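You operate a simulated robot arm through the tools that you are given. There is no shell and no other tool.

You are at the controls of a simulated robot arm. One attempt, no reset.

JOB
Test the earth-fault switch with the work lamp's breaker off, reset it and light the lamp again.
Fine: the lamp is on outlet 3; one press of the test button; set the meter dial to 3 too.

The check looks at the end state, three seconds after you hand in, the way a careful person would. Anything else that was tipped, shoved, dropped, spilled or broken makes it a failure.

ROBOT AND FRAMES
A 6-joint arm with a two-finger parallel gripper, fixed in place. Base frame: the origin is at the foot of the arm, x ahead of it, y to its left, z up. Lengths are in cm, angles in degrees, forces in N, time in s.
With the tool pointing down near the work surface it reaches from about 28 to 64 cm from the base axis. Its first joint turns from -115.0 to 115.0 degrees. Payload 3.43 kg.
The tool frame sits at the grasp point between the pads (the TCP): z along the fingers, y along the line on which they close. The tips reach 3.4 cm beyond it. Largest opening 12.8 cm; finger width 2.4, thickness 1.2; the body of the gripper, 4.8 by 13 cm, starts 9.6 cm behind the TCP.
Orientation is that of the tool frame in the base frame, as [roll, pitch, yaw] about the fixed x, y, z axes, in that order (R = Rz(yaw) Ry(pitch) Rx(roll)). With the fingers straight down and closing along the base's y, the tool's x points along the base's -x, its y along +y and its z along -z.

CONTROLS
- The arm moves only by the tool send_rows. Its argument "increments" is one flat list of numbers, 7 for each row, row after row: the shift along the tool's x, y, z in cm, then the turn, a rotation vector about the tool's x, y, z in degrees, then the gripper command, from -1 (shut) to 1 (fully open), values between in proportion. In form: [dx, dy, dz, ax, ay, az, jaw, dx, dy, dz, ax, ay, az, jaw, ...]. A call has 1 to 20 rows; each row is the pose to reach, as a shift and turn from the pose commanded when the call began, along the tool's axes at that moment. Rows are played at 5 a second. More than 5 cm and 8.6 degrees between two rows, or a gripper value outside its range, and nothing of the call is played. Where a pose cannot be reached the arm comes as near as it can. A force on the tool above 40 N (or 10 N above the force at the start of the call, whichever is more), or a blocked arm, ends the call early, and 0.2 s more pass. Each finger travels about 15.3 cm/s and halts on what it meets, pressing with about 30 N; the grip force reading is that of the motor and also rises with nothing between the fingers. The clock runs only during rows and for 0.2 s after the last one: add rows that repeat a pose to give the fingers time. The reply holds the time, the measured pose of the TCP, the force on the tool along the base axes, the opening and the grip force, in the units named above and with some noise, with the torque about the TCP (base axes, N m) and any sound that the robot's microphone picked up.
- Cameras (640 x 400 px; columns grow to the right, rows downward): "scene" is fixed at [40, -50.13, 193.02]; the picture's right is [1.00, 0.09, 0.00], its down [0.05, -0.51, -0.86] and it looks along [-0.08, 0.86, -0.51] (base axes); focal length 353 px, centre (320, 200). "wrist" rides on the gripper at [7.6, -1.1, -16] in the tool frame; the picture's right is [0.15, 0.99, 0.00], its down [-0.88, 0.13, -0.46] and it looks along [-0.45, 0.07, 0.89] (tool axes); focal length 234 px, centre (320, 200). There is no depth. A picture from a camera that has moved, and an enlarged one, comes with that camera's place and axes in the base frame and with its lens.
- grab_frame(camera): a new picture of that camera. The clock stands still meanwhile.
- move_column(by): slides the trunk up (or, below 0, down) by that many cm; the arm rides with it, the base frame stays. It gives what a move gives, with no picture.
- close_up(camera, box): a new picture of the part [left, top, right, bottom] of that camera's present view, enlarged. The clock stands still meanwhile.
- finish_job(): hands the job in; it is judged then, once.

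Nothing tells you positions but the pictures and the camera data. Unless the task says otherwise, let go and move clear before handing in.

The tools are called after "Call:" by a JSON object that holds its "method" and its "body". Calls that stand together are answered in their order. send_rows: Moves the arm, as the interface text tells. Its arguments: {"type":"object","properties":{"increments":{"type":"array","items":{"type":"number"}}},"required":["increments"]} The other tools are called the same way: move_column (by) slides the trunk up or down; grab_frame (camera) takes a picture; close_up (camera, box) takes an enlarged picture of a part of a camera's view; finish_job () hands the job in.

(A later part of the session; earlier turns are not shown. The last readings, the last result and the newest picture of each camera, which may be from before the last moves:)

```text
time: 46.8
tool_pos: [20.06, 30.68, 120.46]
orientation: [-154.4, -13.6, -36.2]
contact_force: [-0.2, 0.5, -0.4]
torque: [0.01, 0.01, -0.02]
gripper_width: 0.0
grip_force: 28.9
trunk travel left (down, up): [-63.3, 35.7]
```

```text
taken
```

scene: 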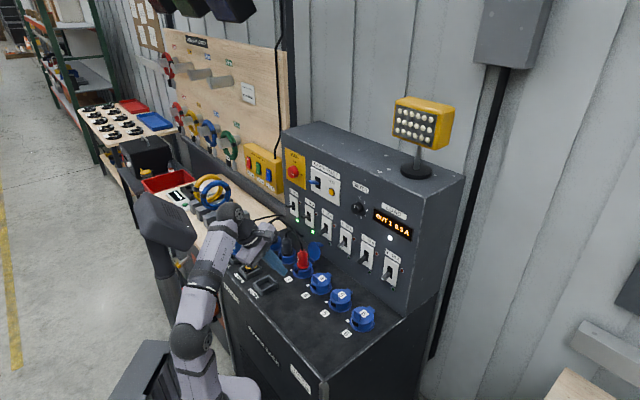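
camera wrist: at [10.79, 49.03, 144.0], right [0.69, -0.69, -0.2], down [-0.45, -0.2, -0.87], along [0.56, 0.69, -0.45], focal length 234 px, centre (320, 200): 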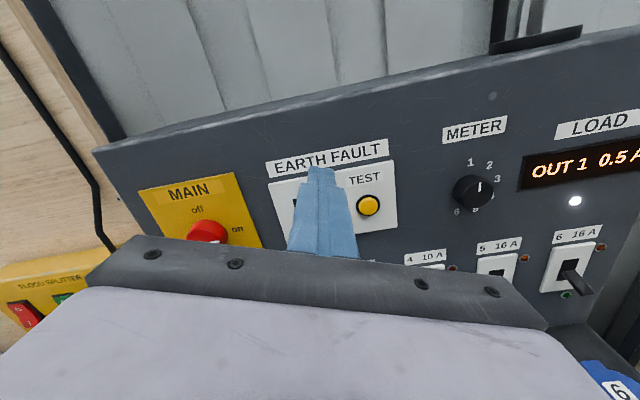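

The arm is clear and following exactly again, with no flags. I'll bring the tool up square to the panel, at a stand-off in front of the test button.

Call:
{"method": "send_rows", "body": {"increments": [-1.06, -2.09, -0.15, 5.54, 3.22, -3.68, -1, -2.13, -4.18, -0.29, 11.08, 6.44, -7.36, -1, -3.19, -6.27, -0.44, 16.62, 9.66, -11.04, -1, -4.25, -8.36, -0.58, 22.16, 12.88, -14.72, -1, -5.32, -10.46, -0.73, 27.7, 16.1, -18.4, -1, -6.38, -12.55, -0.88, 33.24, 19.32, -22.08, -1, -7.44, -14.64, -1.02, 38.78, 22.54, -25.76, -1, -8.5, -16.73, -1.17, 44.32, 25.76, -29.44, -1, -9.57, -18.82, -1.31, 49.86, 28.98, -33.12, -1, -10.63, -20.91, -1.46, 55.4, 32.2, -36.8, -1, -10.63, -20.91, -1.46, 55.4, 32.2, -36.8, -1]}}

Call:
{"method": "grab_frame", "body": {"camera": "wrist"}}

Call:
{"method": "grab_frame", "body": {"camera": "scene"}}

```text
time: 49.2
tool_pos: [20.77, 52.99, 128.03]
orientation: [-89.8, -59.9, -45.1]
contact_force: [-0.3, 0.6, 1.0]
torque: [0.05, 0.0, 0.01]
gripper_width: 0.0
grip_force: 30.1
trunk travel left (down, up): [-63.3, 35.7]
```

```text
taken
camera wrist: at [11.47, 39.72, 135.08], right [0.66, -0.66, -0.37], down [-0.55, -0.09, -0.83], along [0.51, 0.75, -0.42], focal length 234 px, centre (320, 200)
```

wrist: 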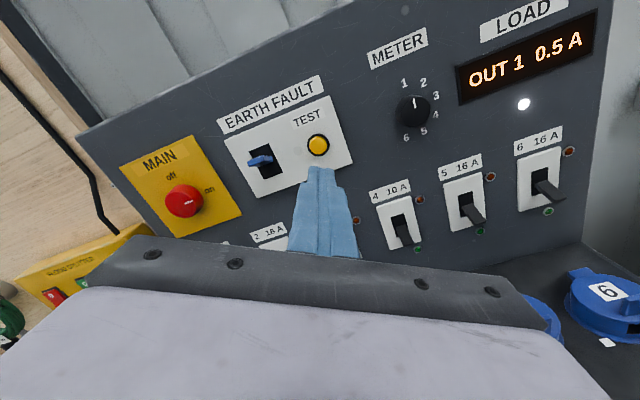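

```text
taken
```

scene: 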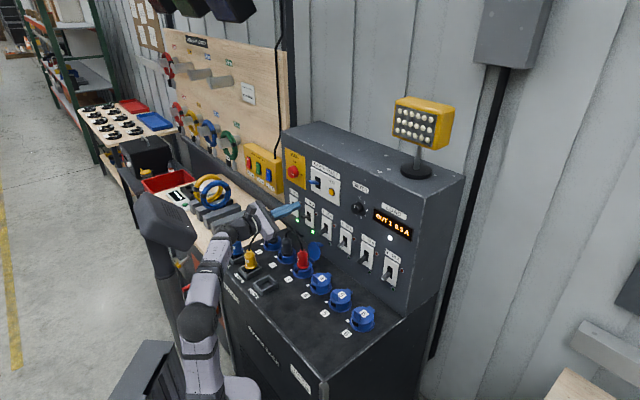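

The pose is exact and the wrist now has plenty of range. I'll zoom in to fix the exact positions of the button, the earth-fault lever and the dial.

Call:
{"method": "close_up", "body": {"camera": "wrist", "box": [200, 80, 360, 200]}}

Call:
{"method": "close_up", "body": {"camera": "wrist", "box": [350, 20, 510, 160]}}

```text
3.33 times, centred on (280, 140) of wrist
camera zoom: at [11.47, 39.72, 135.08], right [0.66, -0.66, -0.37], down [-0.55, -0.09, -0.83], along [0.51, 0.75, -0.42], focal length 781 px, centre (453, 400)
```

zoom: 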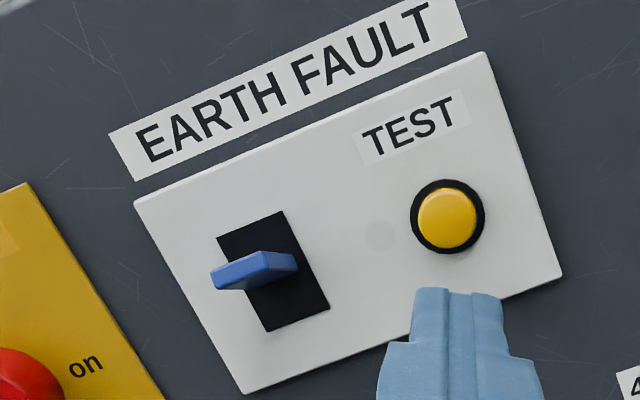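

```text
2.86 times, centred on (430, 90) of wrist
camera zoom: at [11.47, 39.72, 135.08], right [0.66, -0.66, -0.37], down [-0.55, -0.09, -0.83], along [0.51, 0.75, -0.42], focal length 669 px, centre (6, 514)
```

zoom: 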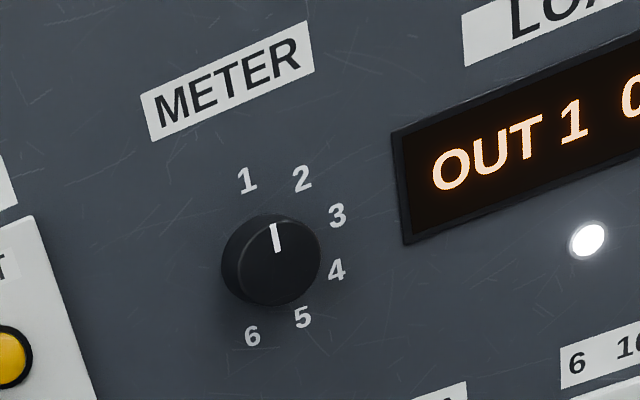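

The test button is at about a=-23.2, z=127.3 in panel coordinates. I'll line up and approach to roughly 2.5 cm in front of it.

Call:
{"method": "send_rows", "body": {"increments": [-0.85, 0.03, 2, 0, 0, 0, -1, -0.85, 0.03, 5, 0, 0, 0, -1, -0.85, 0.03, 8, 0, 0, 0, -1, -0.85, 0.03, 11, 0, 0, 0, -1, -0.85, 0.03, 11, 0, 0, 0, -1]}}

Call:
{"method": "close_up", "body": {"camera": "wrist", "box": [200, 60, 440, 240]}}

Call:
{"method": "close_up", "body": {"camera": "scene", "box": [270, 150, 370, 230]}}

```text
time: 50.4
tool_pos: [28.56, 61.18, 127.27]
orientation: [-89.7, -60.0, -45.1]
contact_force: [0.2, 1.0, 0.4]
torque: [0.01, 0.01, 0.03]
gripper_width: 0.01
grip_force: 29.5
trunk travel left (down, up): [-63.3, 35.7]
```

```text
2.22 times, centred on (320, 150) of wrist
camera zoom: at [19.23, 47.8, 134.35], right [0.66, -0.66, -0.37], down [-0.55, -0.09, -0.83], along [0.51, 0.75, -0.42], focal length 520 px, centre (320, 311)
```

zoom: 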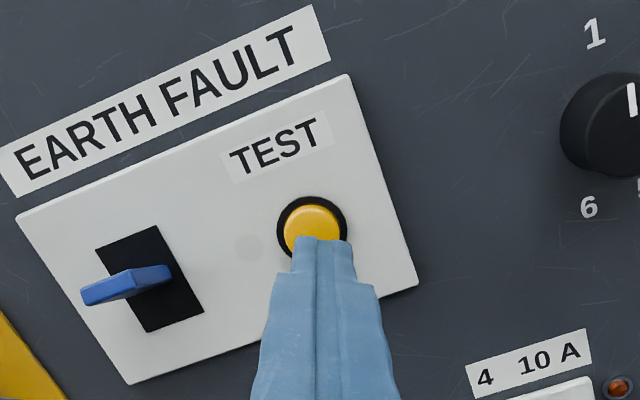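

```text
5.00 times, centred on (320, 190) of scene
camera zoom: at [40.0, -50.13, 193.02], right [1.0, 0.09, 0.0], down [0.05, -0.51, -0.86], along [-0.08, 0.86, -0.51], focal length 1766 px, centre (320, 250)
```

zoom: 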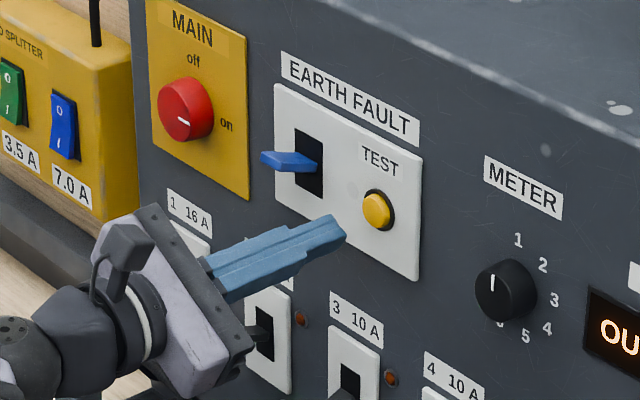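

Well aligned. I'll advance slowly into the button in small steps.

Call:
{"method": "send_rows", "body": {"increments": [0.03, -0.25, 1.0, 0, 0, 0, -1, 0.03, -0.25, 1.8, 0, 0, 0, -1, 0.03, -0.25, 2.2, 0, 0, 0, -1, 0.03, -0.25, 2.5, 0, 0, 0, -1, 0.03, -0.25, 2.8, 0, 0, 0, -1, 0.03, -0.25, 3.1, 0, 0, 0, -1, 0.03, -0.25, 3.4, 0, 0, 0, -1]}}

Call:
{"method": "close_up", "body": {"camera": "wrist", "box": [200, 60, 440, 240]}}

Call:
{"method": "close_up", "body": {"camera": "scene", "box": [270, 150, 370, 230]}}

```text
time: 52.0
tool_pos: [30.62, 63.71, 127.62]
orientation: [-89.8, -59.9, -45.0]
contact_force: [0.6, -0.7, -0.4]
torque: [-0.02, 0.02, 0.01]
gripper_width: 0.01
grip_force: 30.6
trunk travel left (down, up): [-63.3, 35.7]
```

```text
2.22 times, centred on (320, 150) of wrist
camera zoom: at [21.22, 50.21, 134.63], right [0.66, -0.66, -0.37], down [-0.55, -0.09, -0.83], along [0.51, 0.75, -0.42], focal length 520 px, centre (320, 311)
```

zoom: 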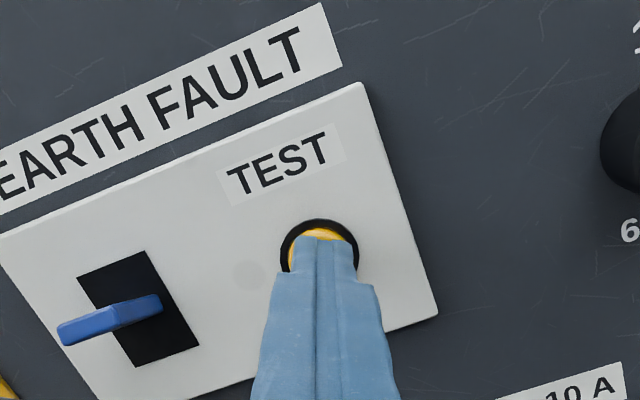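

```text
5.00 times, centred on (320, 190) of scene
camera zoom: at [40.0, -50.13, 193.02], right [1.0, 0.09, 0.0], down [0.05, -0.51, -0.86], along [-0.08, 0.86, -0.51], focal length 1766 px, centre (320, 250)
```

zoom: 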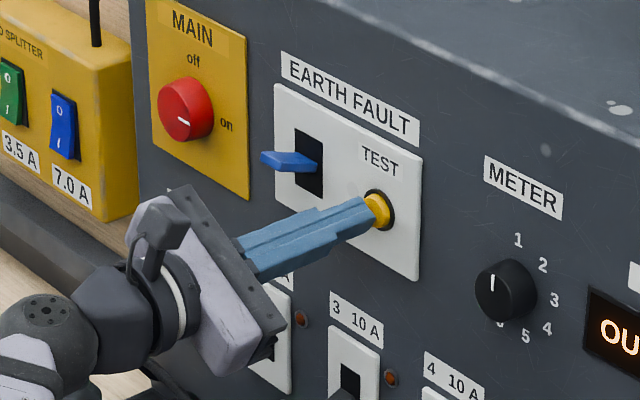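

Not touching yet. I'll continue in finer steps.

Call:
{"method": "send_rows", "body": {"increments": [0, 0, 0.2, 0, 0, 0, -1, 0, 0, 0.4, 0, 0, 0, -1, 0, 0, 0.6, 0, 0, 0, -1, 0, 0, 0.8, 0, 0, 0, -1]}}

Call:
{"method": "close_up", "body": {"camera": "wrist", "box": [200, 60, 440, 240]}}

Call:
{"method": "close_up", "body": {"camera": "scene", "box": [270, 150, 370, 230]}}

```text
time: 53.0
tool_pos: [31.06, 64.18, 127.61]
orientation: [-89.9, -59.9, -45.0]
contact_force: [-1.8, -1.7, -0.7]
torque: [-0.01, 0.02, -0.04]
gripper_width: 0.0
grip_force: 30.1
trunk travel left (down, up): [-63.3, 35.7]
heard: click
```

```text
2.22 times, centred on (320, 150) of wrist
camera zoom: at [21.76, 50.85, 134.62], right [0.66, -0.66, -0.37], down [-0.55, -0.09, -0.83], along [0.51, 0.75, -0.42], focal length 520 px, centre (320, 311)
```

zoom: 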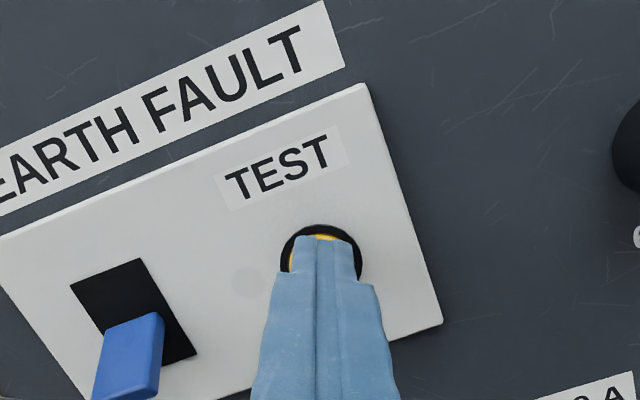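

```text
5.00 times, centred on (320, 190) of scene
camera zoom: at [40.0, -50.13, 193.02], right [1.0, 0.09, 0.0], down [0.05, -0.51, -0.86], along [-0.08, 0.86, -0.51], focal length 1766 px, centre (320, 250)
```

zoom: 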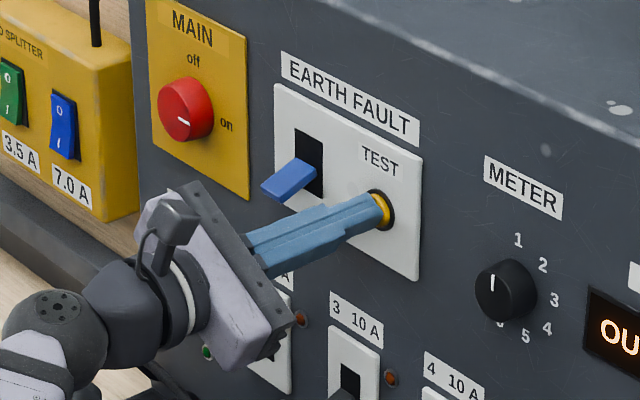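

The button clicked once and the earth-fault lever dropped. I'll back straight off and look.

Call:
{"method": "send_rows", "body": {"increments": [0, 0, -1.5, 0, 0, 0, -1, 0, 0, -4.5, 0, 0, 0, -1, 0, 0, -8, 0, 0, 0, -1, 0, 0, -11, 0, 0, 0, -1, 0, 0, -11, 0, 0, 0, -1]}}

Call:
{"method": "grab_frame", "body": {"camera": "wrist"}}

Call:
{"method": "close_up", "body": {"camera": "wrist", "box": [200, 60, 360, 200]}}

Call:
{"method": "close_up", "body": {"camera": "scene", "box": [270, 130, 430, 250]}}

```text
time: 54.2
tool_pos: [23.52, 56.43, 127.38]
orientation: [-89.9, -59.8, -45.1]
contact_force: [0.2, -0.9, -0.5]
torque: [-0.03, 0.01, 0.01]
gripper_width: 0.0
grip_force: 29.5
trunk travel left (down, up): [-63.3, 35.7]
```

```text
taken
camera wrist: at [14.19, 43.1, 134.44], right [0.66, -0.66, -0.37], down [-0.55, -0.09, -0.83], along [0.51, 0.75, -0.42], focal length 234 px, centre (320, 200)
```

wrist: 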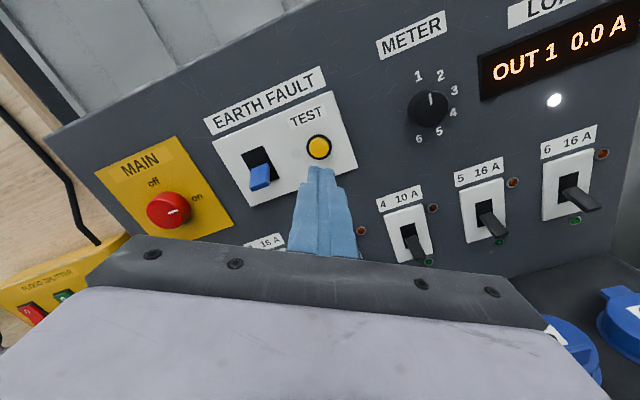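

```text
2.86 times, centred on (280, 130) of wrist
camera zoom: at [14.19, 43.1, 134.44], right [0.66, -0.66, -0.37], down [-0.55, -0.09, -0.83], along [0.51, 0.75, -0.42], focal length 669 px, centre (434, 400)
```

zoom: 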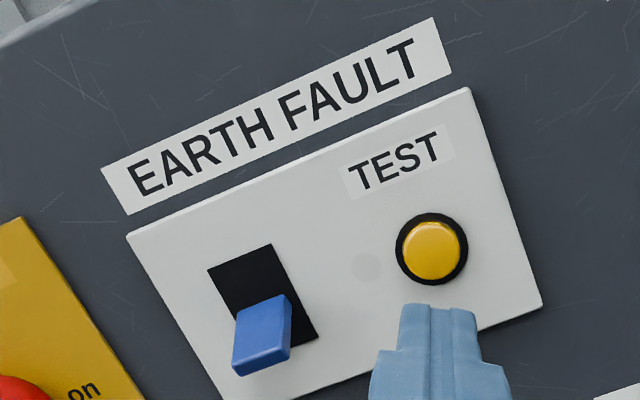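

```text
3.33 times, centred on (350, 190) of scene
camera zoom: at [40.0, -50.13, 193.02], right [1.0, 0.09, 0.0], down [0.05, -0.51, -0.86], along [-0.08, 0.86, -0.51], focal length 1178 px, centre (220, 233)
```

zoom: 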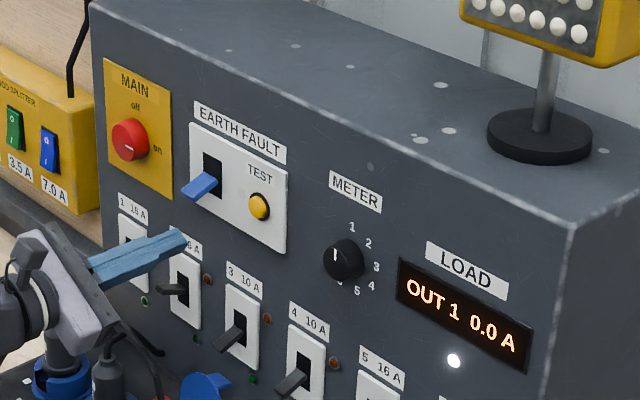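

The switch has tripped: the meter reads 0.0 A, the LEDs are dark and the button was pressed once. To reset it, I'll place the shut fingertips under the earth-fault lever.

Call:
{"method": "send_rows", "body": {"increments": [-2.41, -1.85, 1.16, 0, 0, 0, -1, -4.82, -3.71, 2.31, 0, 0, 0, -1, -7.23, -5.56, 3.47, 0, 0, 0, -1, -7.23, -5.56, 3.47, 0, 0, 0, -1]}}

Call:
{"method": "close_up", "body": {"camera": "wrist", "box": [200, 60, 440, 240]}}

Call:
{"method": "close_up", "body": {"camera": "scene", "box": [270, 140, 370, 220]}}

```text
time: 55.2
tool_pos: [20.09, 64.83, 123.87]
orientation: [-89.9, -59.9, -45.1]
contact_force: [0.4, -0.1, -1.0]
torque: [-0.02, -0.03, -0.02]
gripper_width: 0.0
grip_force: 29.8
trunk travel left (down, up): [-63.3, 35.7]
```

```text
2.22 times, centred on (320, 150) of wrist
camera zoom: at [10.74, 51.36, 130.9], right [0.66, -0.66, -0.37], down [-0.55, -0.09, -0.83], along [0.51, 0.75, -0.42], focal length 520 px, centre (320, 311)
```

zoom: 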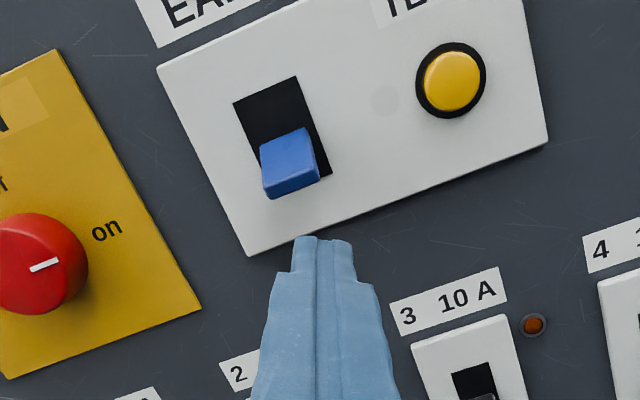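

```text
5.00 times, centred on (320, 180) of scene
camera zoom: at [40.0, -50.13, 193.02], right [1.0, 0.09, 0.0], down [0.05, -0.51, -0.86], along [-0.08, 0.86, -0.51], focal length 1766 px, centre (320, 300)
```

zoom: 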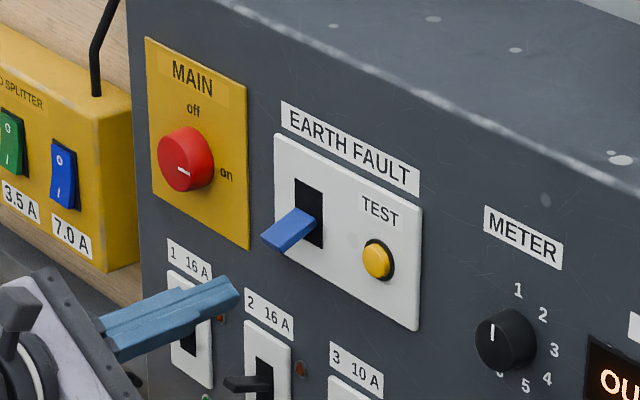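

The lever's underside is about 2 cm above the tool axis. I'll slip in under it, then check before lifting.

Call:
{"method": "send_rows", "body": {"increments": [-0.43, 0.25, 0.5, 0, 0, 0, -1, -0.43, 0.25, 2.5, 0, 0, 0, -1, -0.43, 0.25, 4.5, 0, 0, 0, -1, -0.43, 0.25, 5.7, 0, 0, 0, -1, -0.43, 0.25, 5.7, 0, 0, 0, -1]}}

Call:
{"method": "close_up", "body": {"camera": "wrist", "box": [200, 60, 440, 240]}}

Call:
{"method": "close_up", "body": {"camera": "scene", "box": [270, 140, 370, 220]}}

```text
time: 56.4
tool_pos: [23.95, 68.5, 123.61]
orientation: [-89.8, -59.9, -45.1]
contact_force: [0.4, 0.6, 0.0]
torque: [-0.01, -0.01, 0.0]
gripper_width: 0.02
grip_force: 29.9
trunk travel left (down, up): [-63.3, 35.7]
```

```text
2.22 times, centred on (320, 150) of wrist
camera zoom: at [14.64, 55.24, 130.68], right [0.66, -0.66, -0.37], down [-0.55, -0.09, -0.83], along [0.51, 0.75, -0.42], focal length 520 px, centre (320, 311)
```

zoom: 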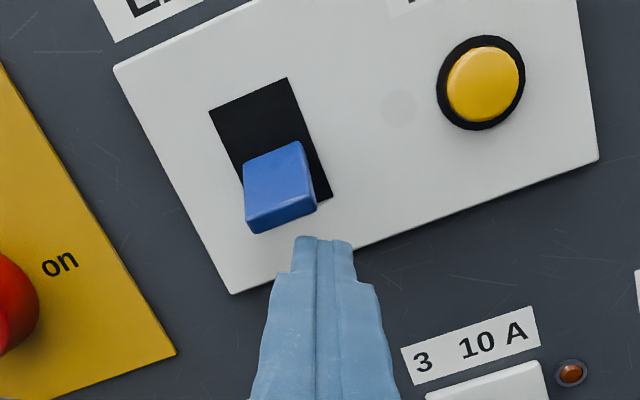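

```text
5.00 times, centred on (320, 180) of scene
camera zoom: at [40.0, -50.13, 193.02], right [1.0, 0.09, 0.0], down [0.05, -0.51, -0.86], along [-0.08, 0.86, -0.51], focal length 1766 px, centre (320, 300)
```

zoom: 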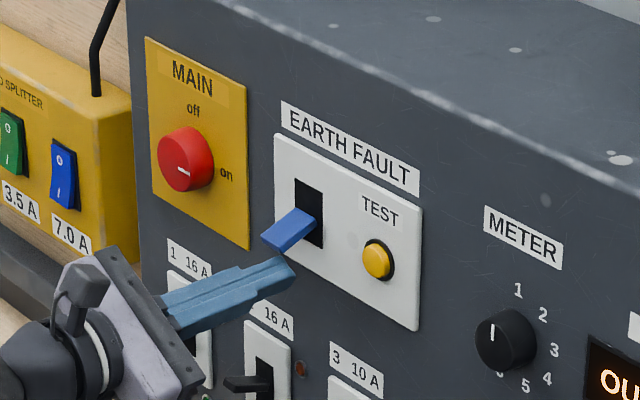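

The fingers are under the lever with no contact. I'll lift to reset the switch.

Call:
{"method": "send_rows", "body": {"increments": [0.283, -0.51, 0, 0, 0, 0, -1, 0.716, -0.76, 0, 0, 0, 0, -1, 1.149, -1.01, 0, 0, 0, 0, -1, 1.582, -1.26, 0, 0, 0, 0, -1, 2.015, -1.51, 0, 0, 0, 0, -1, 2.448, -1.76, 0, 0, 0, 0, -1, 2.881, -2.01, 0, 0, 0, 0, -1, 3.314, -2.26, 0, 0, 0, 0, -1]}}

Call:
{"method": "close_up", "body": {"camera": "wrist", "box": [200, 60, 440, 240]}}

Call:
{"method": "close_up", "body": {"camera": "scene", "box": [270, 130, 430, 250]}}

```text
time: 58.2
tool_pos: [23.71, 68.9, 126.83]
orientation: [-91.3, -60.1, -43.9]
contact_force: [-7.0, -17.1, -25.3]
torque: [-0.4, 0.47, -0.23]
gripper_width: 0.0
grip_force: 30.1
trunk travel left (down, up): [-63.3, 35.7]
```

```text
2.22 times, centred on (320, 150) of wrist
camera zoom: at [14.4, 55.75, 134.13], right [0.65, -0.66, -0.37], down [-0.56, -0.1, -0.82], along [0.51, 0.74, -0.43], focal length 520 px, centre (320, 311)
```

zoom: 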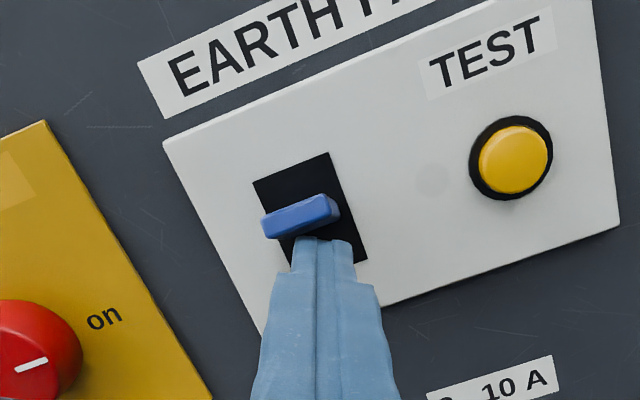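

```text
3.33 times, centred on (350, 190) of scene
camera zoom: at [40.0, -50.13, 193.02], right [1.0, 0.09, 0.0], down [0.05, -0.51, -0.86], along [-0.08, 0.86, -0.51], focal length 1178 px, centre (220, 233)
```

zoom: 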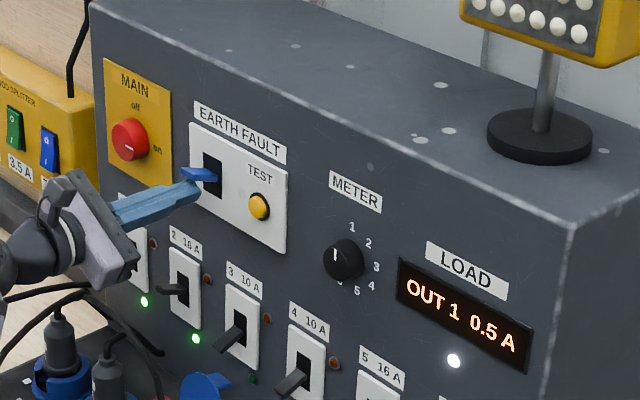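

The switch is reset: the LEDs for 1 and 2 are green and the meter reads 0.5 A. I'll lower off the lever and back out.

Call:
{"method": "send_rows", "body": {"increments": [-0.87, 0.5, 0, 0, 0, 0, -1, -1.73, 1.0, 0, 0, 0, 0, -1, -2.17, 1.25, 0, 0, 0, 0, -1, -2.17, 1.25, -3, 0, 0, 0, -1, -2.17, 1.25, -7, 0, 0, 0, -1, -2.17, 1.25, -11, 0, 0, 0, -1, -2.17, 1.25, -11, 0, 0, 0, -1]}}

Call:
{"method": "grab_frame", "body": {"camera": "wrist"}}

Call:
{"method": "close_up", "body": {"camera": "scene", "box": [270, 130, 430, 250]}}

```text
time: 59.8
tool_pos: [15.69, 66.92, 128.81]
orientation: [-90.1, -59.7, -46.1]
contact_force: [-1.1, 0.2, -0.4]
torque: [0.04, -0.03, -0.02]
gripper_width: 0.0
grip_force: 29.8
out of reach, approached as far as the arm can: row 2, 3, 4, 5, 6
trunk travel left (down, up): [-63.3, 35.7]
```

```text
taken
camera wrist: at [6.02, 53.76, 135.99], right [0.64, -0.67, -0.37], down [-0.56, -0.08, -0.83], along [0.52, 0.74, -0.42], focal length 234 px, centre (320, 200)
```

wrist: 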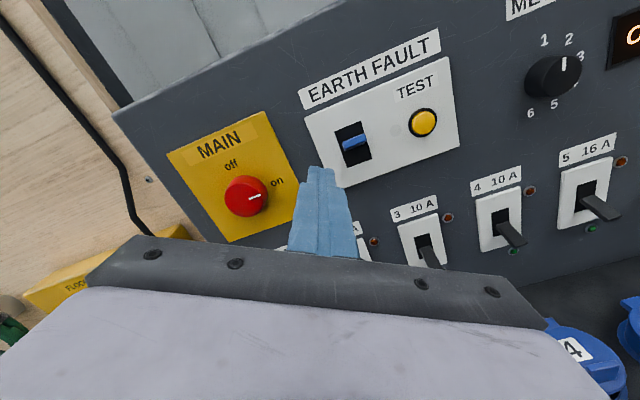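

```text
3.33 times, centred on (350, 190) of scene
camera zoom: at [40.0, -50.13, 193.02], right [1.0, 0.09, 0.0], down [0.05, -0.51, -0.86], along [-0.08, 0.86, -0.51], focal length 1178 px, centre (220, 233)
```

zoom: 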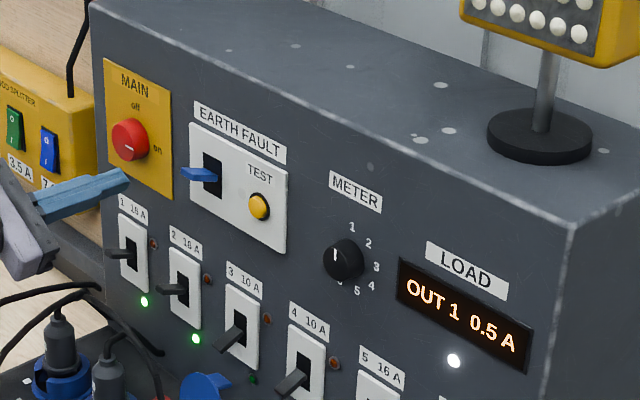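

The reset is good, but lifting stretched the elbow almost straight again. I'll raise the trunk 8 cm to shorten the reach and fold back with the tool pitching down, swinging to the right.

Call:
{"method": "move_column", "body": {"by": 8}}

Call:
{"method": "send_rows", "body": {"increments": [-0.11, 3.47, -2.08, -3.57, -6.19, 0, -1, -0.22, 6.94, -4.16, -7.14, -12.37, 0, -1, -0.33, 10.41, -6.24, -10.71, -18.56, 0, -1, -0.43, 13.89, -8.33, -14.29, -24.74, 0, -1, -0.54, 17.36, -10.41, -17.86, -30.93, 0, -1, -0.65, 20.83, -12.49, -21.43, -37.11, 0, -1, -0.76, 24.3, -14.57, -25, -43.3, 0, -1, -0.76, 24.3, -14.57, -25, -43.3, 0, -1, -0.76, 24.3, -14.57, -25, -43.3, 0, -1]}}

Call:
{"method": "grab_frame", "body": {"camera": "scene"}}

```text
time: 61.0
tool_pos: [15.61, 66.81, 136.96]
orientation: [-90.1, -59.8, -45.9]
contact_force: [-0.2, 0.0, 0.3]
torque: [0.02, 0.01, 0.03]
gripper_width: 0.0
grip_force: 29.9
trunk travel left (down, up): [-71.3, 27.7]
```

```text
time: 63.0
tool_pos: [19.42, 42.02, 123.95]
orientation: [-157.0, -33.6, 6.8]
contact_force: [0.4, 0.5, 0.2]
torque: [-0.02, 0.01, -0.02]
gripper_width: 0.02
grip_force: 30.0
trunk travel left (down, up): [-71.3, 27.7]
```

```text
taken
```

scene: 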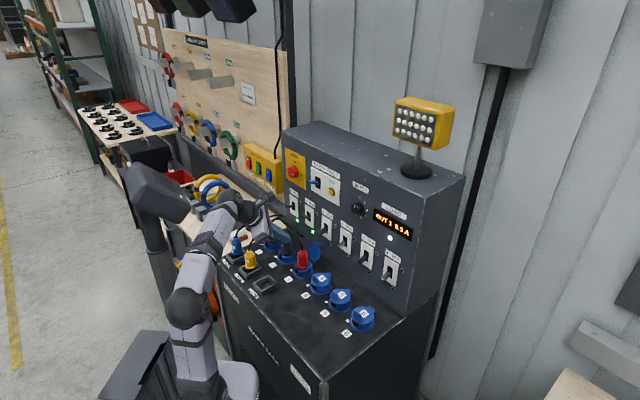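

The elbow has recovered: the arm follows exactly again. Outlet 3's open lid sits right under breaker 3's lever, so I won't push from below. I'll grip the lever from its sides and lift it. First I'll raise the trunk a little and go to a stand-off for that.

Call:
{"method": "move_column", "body": {"by": 6}}

Call:
{"method": "send_rows", "body": {"increments": [-0.78, -1.54, 2.9, 0.75, 2.42, -5.13, -1, -1.57, -3.08, 5.81, 1.5, 4.85, -10.25, -1, -2.35, -4.62, 8.71, 2.26, 7.27, -15.38, -1, -3.13, -6.16, 11.61, 3.01, 9.69, -20.51, -1, -3.92, -7.7, 14.52, 3.76, 12.12, -25.63, -1, -4.7, -9.24, 17.42, 4.51, 14.54, -30.76, -1, -4.7, -9.24, 17.42, 4.51, 14.54, -30.76, -1]}}

Call:
{"method": "grab_frame", "body": {"camera": "wrist"}}

Call:
{"method": "grab_frame", "body": {"camera": "scene"}}

```text
time: 64.0
tool_pos: [19.32, 42.09, 130.03]
orientation: [-157.1, -33.6, 6.8]
contact_force: [0.5, -0.1, 0.3]
torque: [-0.02, 0.04, 0.0]
gripper_width: 0.0
grip_force: 30.2
trunk travel left (down, up): [-77.3, 21.7]
```

```text
time: 65.6
tool_pos: [20.38, 57.6, 117.14]
orientation: [179.9, -55.2, 45.1]
contact_force: [-0.3, -0.3, 0.2]
torque: [0.0, -0.01, 0.0]
gripper_width: 0.0
grip_force: 29.5
trunk travel left (down, up): [-77.3, 21.7]
```

```text
taken
camera wrist: at [13.39, 52.08, 132.51], right [0.76, -0.64, 0.12], down [-0.53, -0.71, -0.46], along [0.38, 0.29, -0.88], focal length 234 px, centre (320, 200)
```

wrist: 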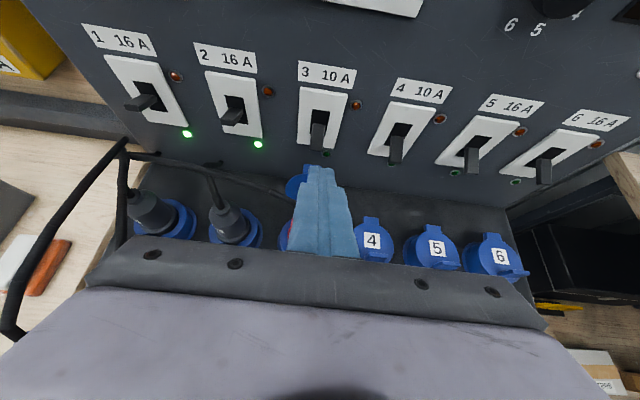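

```text
taken
```

scene: 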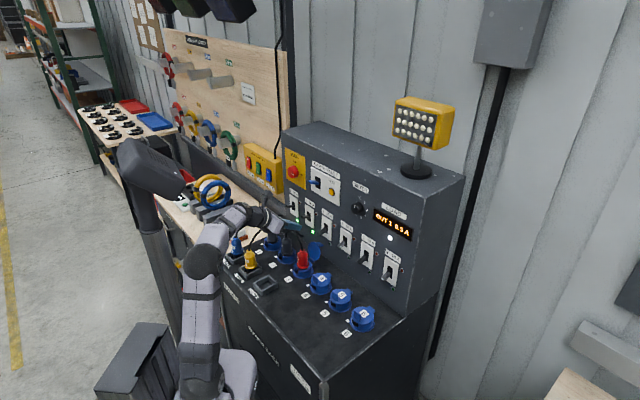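

That's perfectly aligned, with breaker 3's lever straight ahead. I'll zoom in to measure it and to check the cable and lid clearance.

Call:
{"method": "close_up", "body": {"camera": "wrist", "box": [200, 50, 440, 260]}}

Call:
{"method": "close_up", "body": {"camera": "scene", "box": [250, 190, 350, 290]}}

```text
1.90 times, centred on (320, 155) of wrist
camera zoom: at [13.39, 52.08, 132.51], right [0.76, -0.64, 0.12], down [-0.53, -0.71, -0.46], along [0.38, 0.29, -0.88], focal length 446 px, centre (320, 286)
```

zoom: 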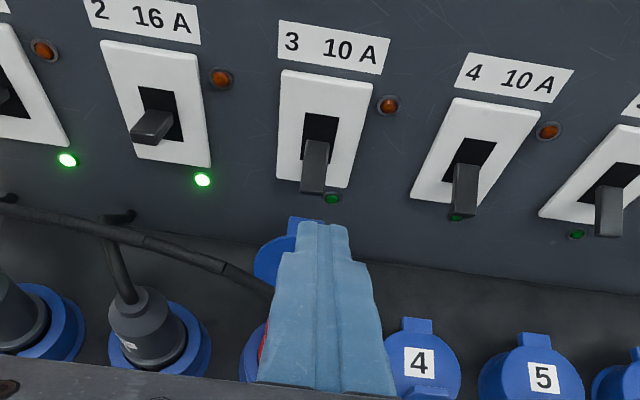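

```text
4.00 times, centred on (300, 240) of scene
camera zoom: at [40.0, -50.13, 193.02], right [1.0, 0.09, 0.0], down [0.05, -0.51, -0.86], along [-0.08, 0.86, -0.51], focal length 1413 px, centre (400, 40)
```

zoom: 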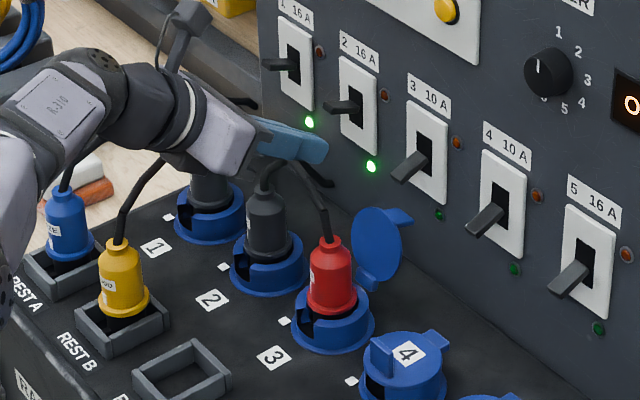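

Breaker 3's lever is at about a=-26.6, with its tip near w=67.5, z=108.3. I'll open the fingers to about 5 cm and move in part-way, then look.

Call:
{"method": "send_rows", "body": {"increments": [0, -0.3, 0, 0, 0, 0, -0.22, 0.03, -0.3, 2, 0, 0, 0, -0.22, 0.06, -0.3, 5, 0, 0, 0, -0.22, 0.1, -0.3, 8, 0, 0, 0, -0.22, 0.1, -0.3, 8, 0, 0, 0, -0.22]}}

Call:
{"method": "close_up", "body": {"camera": "wrist", "box": [200, 50, 440, 260]}}

Call:
{"method": "close_up", "body": {"camera": "scene", "box": [270, 180, 370, 280]}}

```text
time: 66.8
tool_pos: [24.79, 62.32, 112.48]
orientation: [180.0, -54.9, 45.0]
contact_force: [-1.2, 0.8, -0.2]
torque: [-0.02, 0.0, 0.02]
gripper_width: 4.97
grip_force: 0.0
trunk travel left (down, up): [-77.3, 21.7]
```

```text
1.90 times, centred on (320, 155) of wrist
camera zoom: at [17.77, 57.06, 127.92], right [0.76, -0.64, 0.12], down [-0.53, -0.71, -0.46], along [0.38, 0.29, -0.88], focal length 446 px, centre (320, 286)
```

zoom: 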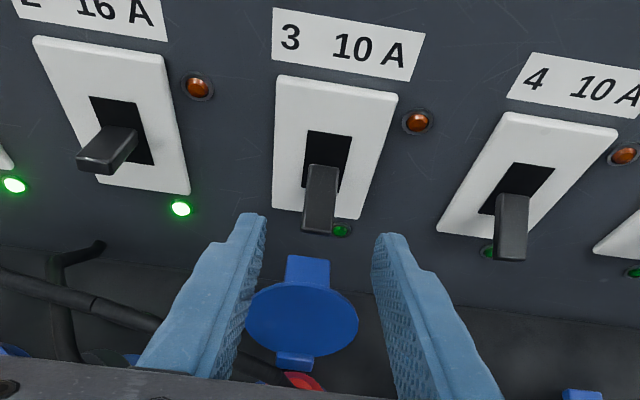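

```text
4.00 times, centred on (320, 230) of scene
camera zoom: at [40.0, -50.13, 193.02], right [1.0, 0.09, 0.0], down [0.05, -0.51, -0.86], along [-0.08, 0.86, -0.51], focal length 1413 px, centre (320, 80)
```

zoom: 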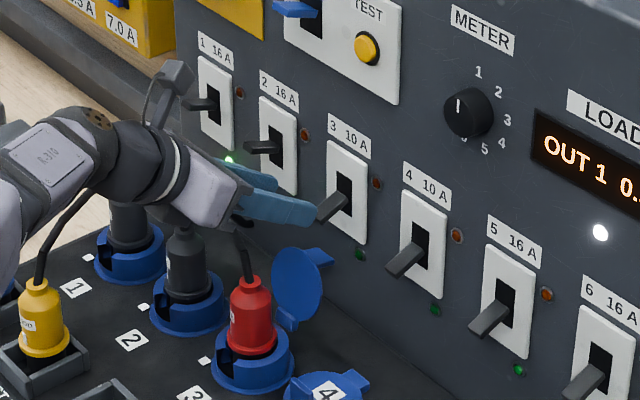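

Both fingers straddle the lever and are well centred. I'll move in the last 5.5 cm and close on it.

Call:
{"method": "send_rows", "body": {"increments": [0.07, 0, 2, 0, 0, 0, -0.22, 0.14, 0, 4, 0, 0, 0, -0.22, 0.2, 0, 5.5, 0, 0, 0, -0.22, 0.2, 0, 5.5, 0, 0, 0, -0.22]}}

Call:
{"method": "close_up", "body": {"camera": "wrist", "box": [200, 50, 440, 260]}}

Call:
{"method": "close_up", "body": {"camera": "scene", "box": [270, 180, 370, 280]}}

```text
time: 67.8
tool_pos: [28.22, 65.61, 109.6]
orientation: [180.0, -55.0, 45.0]
contact_force: [-0.3, 1.2, 0.5]
torque: [-0.01, 0.0, -0.01]
gripper_width: 4.98
grip_force: 0.1
trunk travel left (down, up): [-77.3, 21.7]
```

```text
1.90 times, centred on (320, 155) of wrist
camera zoom: at [21.11, 60.27, 124.96], right [0.76, -0.64, 0.12], down [-0.53, -0.71, -0.46], along [0.38, 0.29, -0.88], focal length 446 px, centre (320, 286)
```

zoom: 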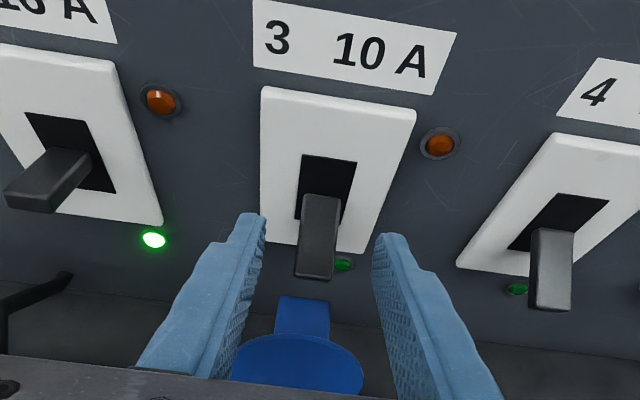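

```text
4.00 times, centred on (320, 230) of scene
camera zoom: at [40.0, -50.13, 193.02], right [1.0, 0.09, 0.0], down [0.05, -0.51, -0.86], along [-0.08, 0.86, -0.51], focal length 1413 px, centre (320, 80)
```

zoom: 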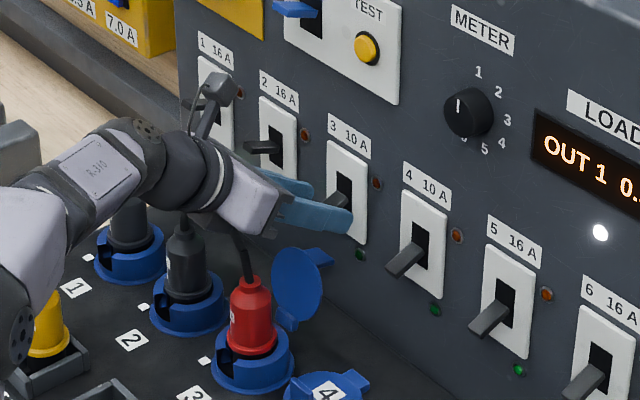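

The fingers are on both sides of the lever. Closing now.

Call:
{"method": "send_rows", "body": {"increments": [0, -0.1, 0, 0, 0, 0, -0.6, 0, -0.1, 0, 0, 0, 0, -1, 0, -0.1, 0, 0, 0, 0, -1, 0, -0.1, 0, 0, 0, 0, -1]}}

Call:
{"method": "close_up", "body": {"camera": "wrist", "box": [200, 50, 440, 260]}}

```text
time: 68.8
tool_pos: [27.99, 65.82, 109.61]
orientation: [179.9, -55.0, 45.0]
contact_force: [-1.3, 1.1, 1.1]
torque: [0.08, 0.0, -0.01]
gripper_width: 1.74
grip_force: 45.0
trunk travel left (down, up): [-77.3, 21.7]
```

```text
1.90 times, centred on (320, 155) of wrist
camera zoom: at [21.05, 60.4, 124.95], right [0.76, -0.64, 0.12], down [-0.53, -0.71, -0.46], along [0.38, 0.29, -0.88], focal length 446 px, centre (320, 286)
```

zoom: 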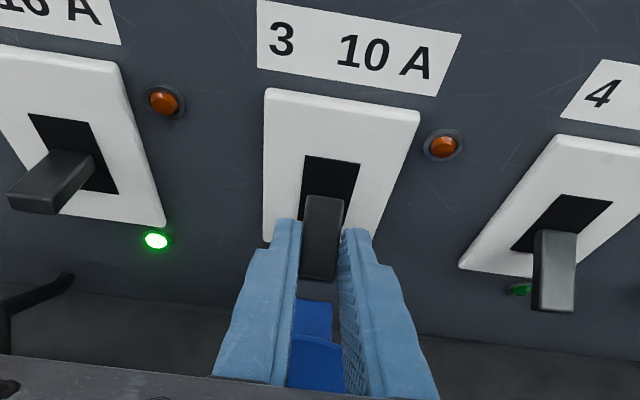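

The lever is gripped at 1.74 cm. Lifting gently to switch breaker 3 on.

Call:
{"method": "send_rows", "body": {"increments": [0.33, -0.1, -0.23, 0, 0, 0, -1, 0.66, -0.1, -0.46, 0, 0, 0, -1, 0.98, -0.1, -0.68, 0, 0, 0, -1, 1.31, -0.1, -0.91, 0, 0, 0, -1, 1.64, -0.1, -1.14, 0, 0, 0, -1, 1.97, -0.1, -1.37, 0, 0, 0, -1]}}

Call:
{"method": "close_up", "body": {"camera": "wrist", "box": [200, 50, 440, 260]}}

Call:
{"method": "grab_frame", "body": {"camera": "scene"}}

```text
time: 70.2
tool_pos: [28.15, 65.95, 110.77]
orientation: [179.1, -53.9, 45.6]
contact_force: [0.5, -4.5, -27.8]
torque: [-1.09, 0.98, -0.05]
gripper_width: 1.79
grip_force: 44.3
trunk travel left (down, up): [-77.3, 21.7]
```

```text
1.90 times, centred on (320, 155) of wrist
camera zoom: at [21.19, 60.85, 126.28], right [0.76, -0.64, 0.13], down [-0.53, -0.72, -0.44], along [0.38, 0.27, -0.89], focal length 446 px, centre (320, 286)
```

zoom: 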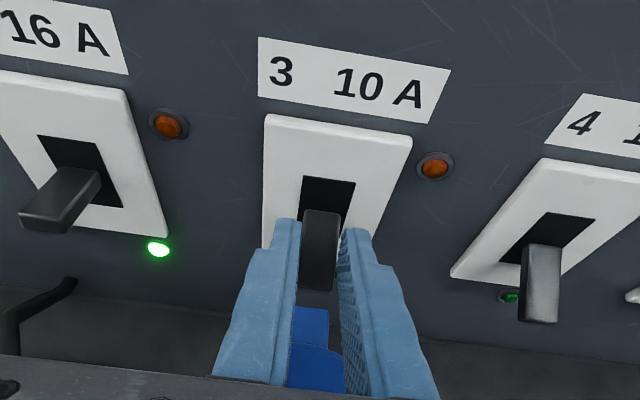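

```text
taken
```

scene: 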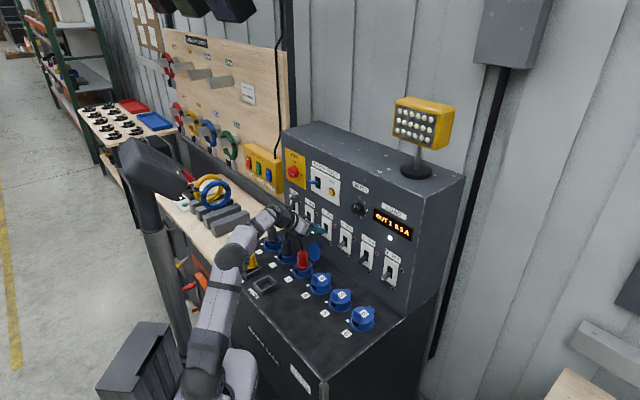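

The pads resist the lever's turn, giving a 28 N reaction. I'll tilt the tool the way the lever turns while lifting a little more.

Call:
{"method": "send_rows", "body": {"increments": [0, 0, 0, 0, -3, 0, -1, 0.1, 0, -0.07, 0, -6, 0, -1, 0.2, 0, -0.14, 0, -9, 0, -1, 0.3, 0, -0.21, 0, -12, 0, -1, 0.4, 0, -0.28, 0, -12, 0, -1]}}

Call:
{"method": "close_up", "body": {"camera": "wrist", "box": [200, 50, 440, 260]}}

Call:
{"method": "close_up", "body": {"camera": "scene", "box": [270, 150, 430, 280]}}

```text
time: 71.4
tool_pos: [28.56, 66.3, 111.79]
orientation: [179.6, -42.5, 45.1]
contact_force: [15.4, 12.9, -20.3]
torque: [-0.25, 0.06, 0.03]
gripper_width: 1.76
grip_force: 45.0
trunk travel left (down, up): [-77.3, 21.7]
```

```text
1.90 times, centred on (320, 155) of wrist
camera zoom: at [23.95, 63.44, 128.69], right [0.78, -0.62, 0.1], down [-0.58, -0.77, -0.26], along [0.24, 0.14, -0.96], focal length 446 px, centre (320, 286)
```

zoom: 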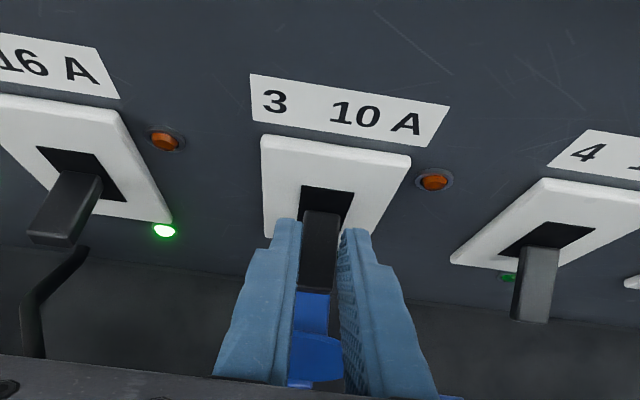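

```text
3.08 times, centred on (350, 215) of scene
camera zoom: at [40.0, -50.13, 193.02], right [1.0, 0.09, 0.0], down [0.05, -0.51, -0.86], along [-0.08, 0.86, -0.51], focal length 1087 px, centre (228, 154)
```

zoom: 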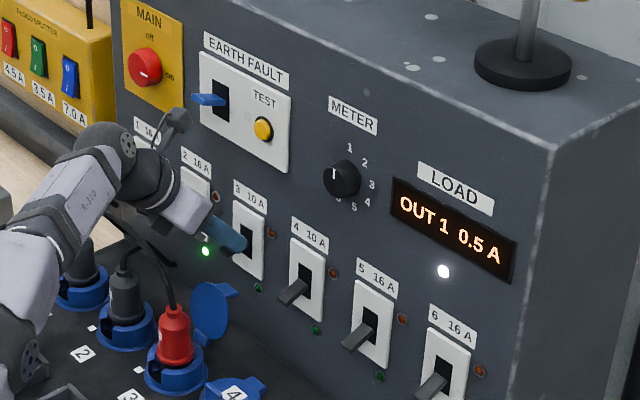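

The torsion eased, but the arm is nearing full stretch and the lever isn't over yet. New measurements show about 4 cm between the lever and the lid tab, enough for the shut fingertips. I'll lower back, let go, retreat, and push up from below as I did on the earth-fault switch.

Call:
{"method": "send_rows", "body": {"increments": [-0.44, 0, 0.48, 0, 3, 0, -1, -0.88, 0, 0.96, 0, 6, 0, -1, -1.32, 0, 1.44, 0, 9, 0, -1, -1.76, 0, 1.92, 0, 12, 0, -1, -1.76, 0, 1.92, 0, 12, 0, -0.5, -1.76, 0, 1.92, 0, 12, 0, -0.22, -1.76, 0, 1.92, 0, 12, 0, -0.22]}}

Call:
{"method": "close_up", "body": {"camera": "wrist", "box": [200, 50, 440, 260]}}

```text
time: 73.0
tool_pos: [28.03, 65.92, 109.93]
orientation: [-179.9, -55.0, 44.9]
contact_force: [0.9, 0.8, -0.5]
torque: [-0.01, 0.0, 0.05]
gripper_width: 5.02
grip_force: 0.0
trunk travel left (down, up): [-77.3, 21.7]
```

```text
1.90 times, centred on (320, 155) of wrist
camera zoom: at [21.0, 60.5, 125.23], right [0.76, -0.64, 0.12], down [-0.53, -0.71, -0.46], along [0.38, 0.29, -0.88], focal length 446 px, centre (320, 286)
```

zoom: 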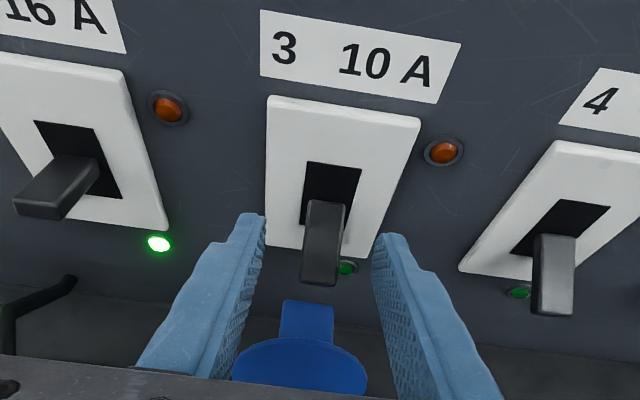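

The lever is back in the off position and released. I'll back off, shut the fingers, raise the trunk 5 cm, and set up to come in under the lever at a steeper 45° so the gripper body clears the cable.

Call:
{"method": "send_rows", "body": {"increments": [0, 0, -3, 0, 0, 0, -0.22, 0, 0, -6, 0, 0, 0, -0.22, 0, 0, -9, 0, 0, 0, -0.22, 0, 0, -9, 0, 0, 0, -1, 0, 0, -9, 0, 0, 0, -1]}}

Call:
{"method": "move_column", "body": {"by": 5}}

Call:
{"method": "send_rows", "body": {"increments": [-1.41, 0.13, 1.44, -0.22, -2.5, 2.5, -1, -2.83, 0.25, 2.88, -0.44, -5, 5, -1, -4.24, 0.38, 4.32, -0.65, -7.5, 7.5, -1, -5.65, 0.5, 5.76, -0.87, -10, 10, -1, -5.65, 0.5, 5.76, -0.87, -10, 10, -1]}}

Call:
{"method": "close_up", "body": {"camera": "wrist", "box": [160, 30, 480, 260]}}

Call:
{"method": "close_up", "body": {"camera": "scene", "box": [260, 180, 360, 280]}}

```text
time: 74.2
tool_pos: [23.06, 60.39, 114.96]
orientation: [-179.9, -55.0, 45.0]
contact_force: [-0.2, -0.3, 0.3]
torque: [-0.01, -0.01, -0.01]
gripper_width: 0.0
grip_force: 30.0
trunk travel left (down, up): [-77.3, 21.7]
```

```text
time: 75.1
tool_pos: [23.03, 60.48, 120.06]
orientation: [-180.0, -55.0, 45.0]
contact_force: [-0.8, 0.8, -0.2]
torque: [-0.02, -0.02, 0.01]
gripper_width: 0.0
grip_force: 29.8
trunk travel left (down, up): [-82.3, 16.7]
```

```text
time: 76.3
tool_pos: [24.23, 61.09, 111.92]
orientation: [-170.1, -44.1, 31.0]
contact_force: [1.0, -0.2, 0.1]
torque: [-0.02, 0.02, 0.02]
gripper_width: 0.0
grip_force: 30.0
trunk travel left (down, up): [-82.3, 16.7]
```

```text
1.74 times, centred on (320, 145) of wrist
camera zoom: at [20.29, 56.72, 128.66], right [0.69, -0.72, -0.02], down [-0.69, -0.65, -0.31], along [0.21, 0.23, -0.95], focal length 407 px, centre (320, 296)
```

zoom: 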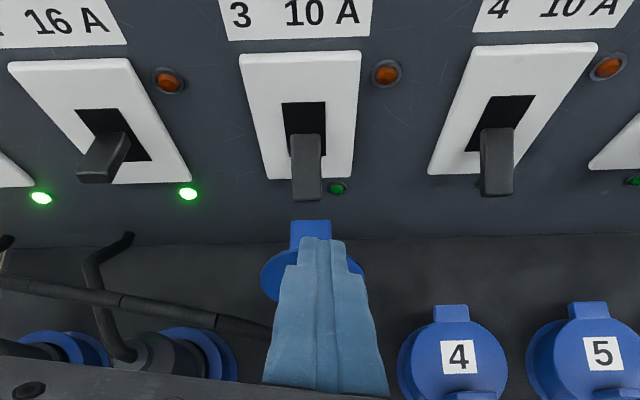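

```text
4.00 times, centred on (310, 230) of scene
camera zoom: at [40.0, -50.13, 193.02], right [1.0, 0.09, 0.0], down [0.05, -0.51, -0.86], along [-0.08, 0.86, -0.51], focal length 1413 px, centre (360, 80)
```

zoom: 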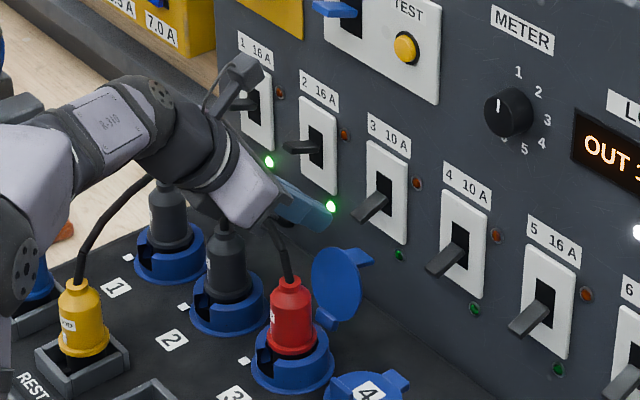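

The set-up is clean, with no flags. I'll slide down under the lever in two stages, watching the lid tab and the cable.

Call:
{"method": "send_rows", "body": {"increments": [0.05, -0.1, 2, 0, 0, 0, -1, 0.1, -0.2, 4, 0, 0, 0, -1, 0.12, -0.25, 5.5, 0, 0, 0, -1, 0.12, -0.25, 5.5, 0, 0, 0, -1]}}

Call:
{"method": "close_up", "body": {"camera": "wrist", "box": [160, 30, 480, 260]}}

Call:
{"method": "close_up", "body": {"camera": "scene", "box": [270, 190, 350, 270]}}

```text
time: 77.3
tool_pos: [26.95, 63.94, 108.35]
orientation: [-170.1, -44.1, 30.9]
contact_force: [-3.0, -3.4, -0.2]
torque: [-0.08, 0.03, 0.04]
gripper_width: 0.0
grip_force: 30.2
trunk travel left (down, up): [-82.3, 16.7]
```

```text
1.74 times, centred on (320, 145) of wrist
camera zoom: at [22.88, 59.59, 125.06], right [0.69, -0.72, -0.02], down [-0.69, -0.65, -0.31], along [0.21, 0.23, -0.95], focal length 407 px, centre (320, 296)
```

zoom: 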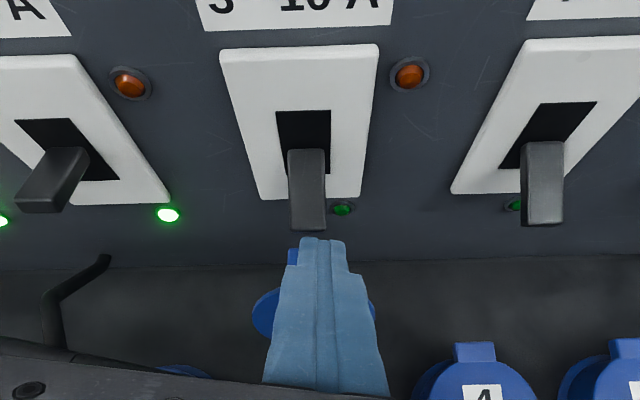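

```text
5.00 times, centred on (310, 230) of scene
camera zoom: at [40.0, -50.13, 193.02], right [1.0, 0.09, 0.0], down [0.05, -0.51, -0.86], along [-0.08, 0.86, -0.51], focal length 1766 px, centre (370, 50)
```

zoom: 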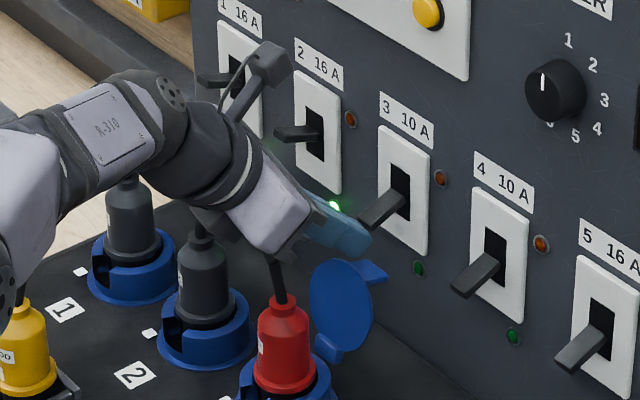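

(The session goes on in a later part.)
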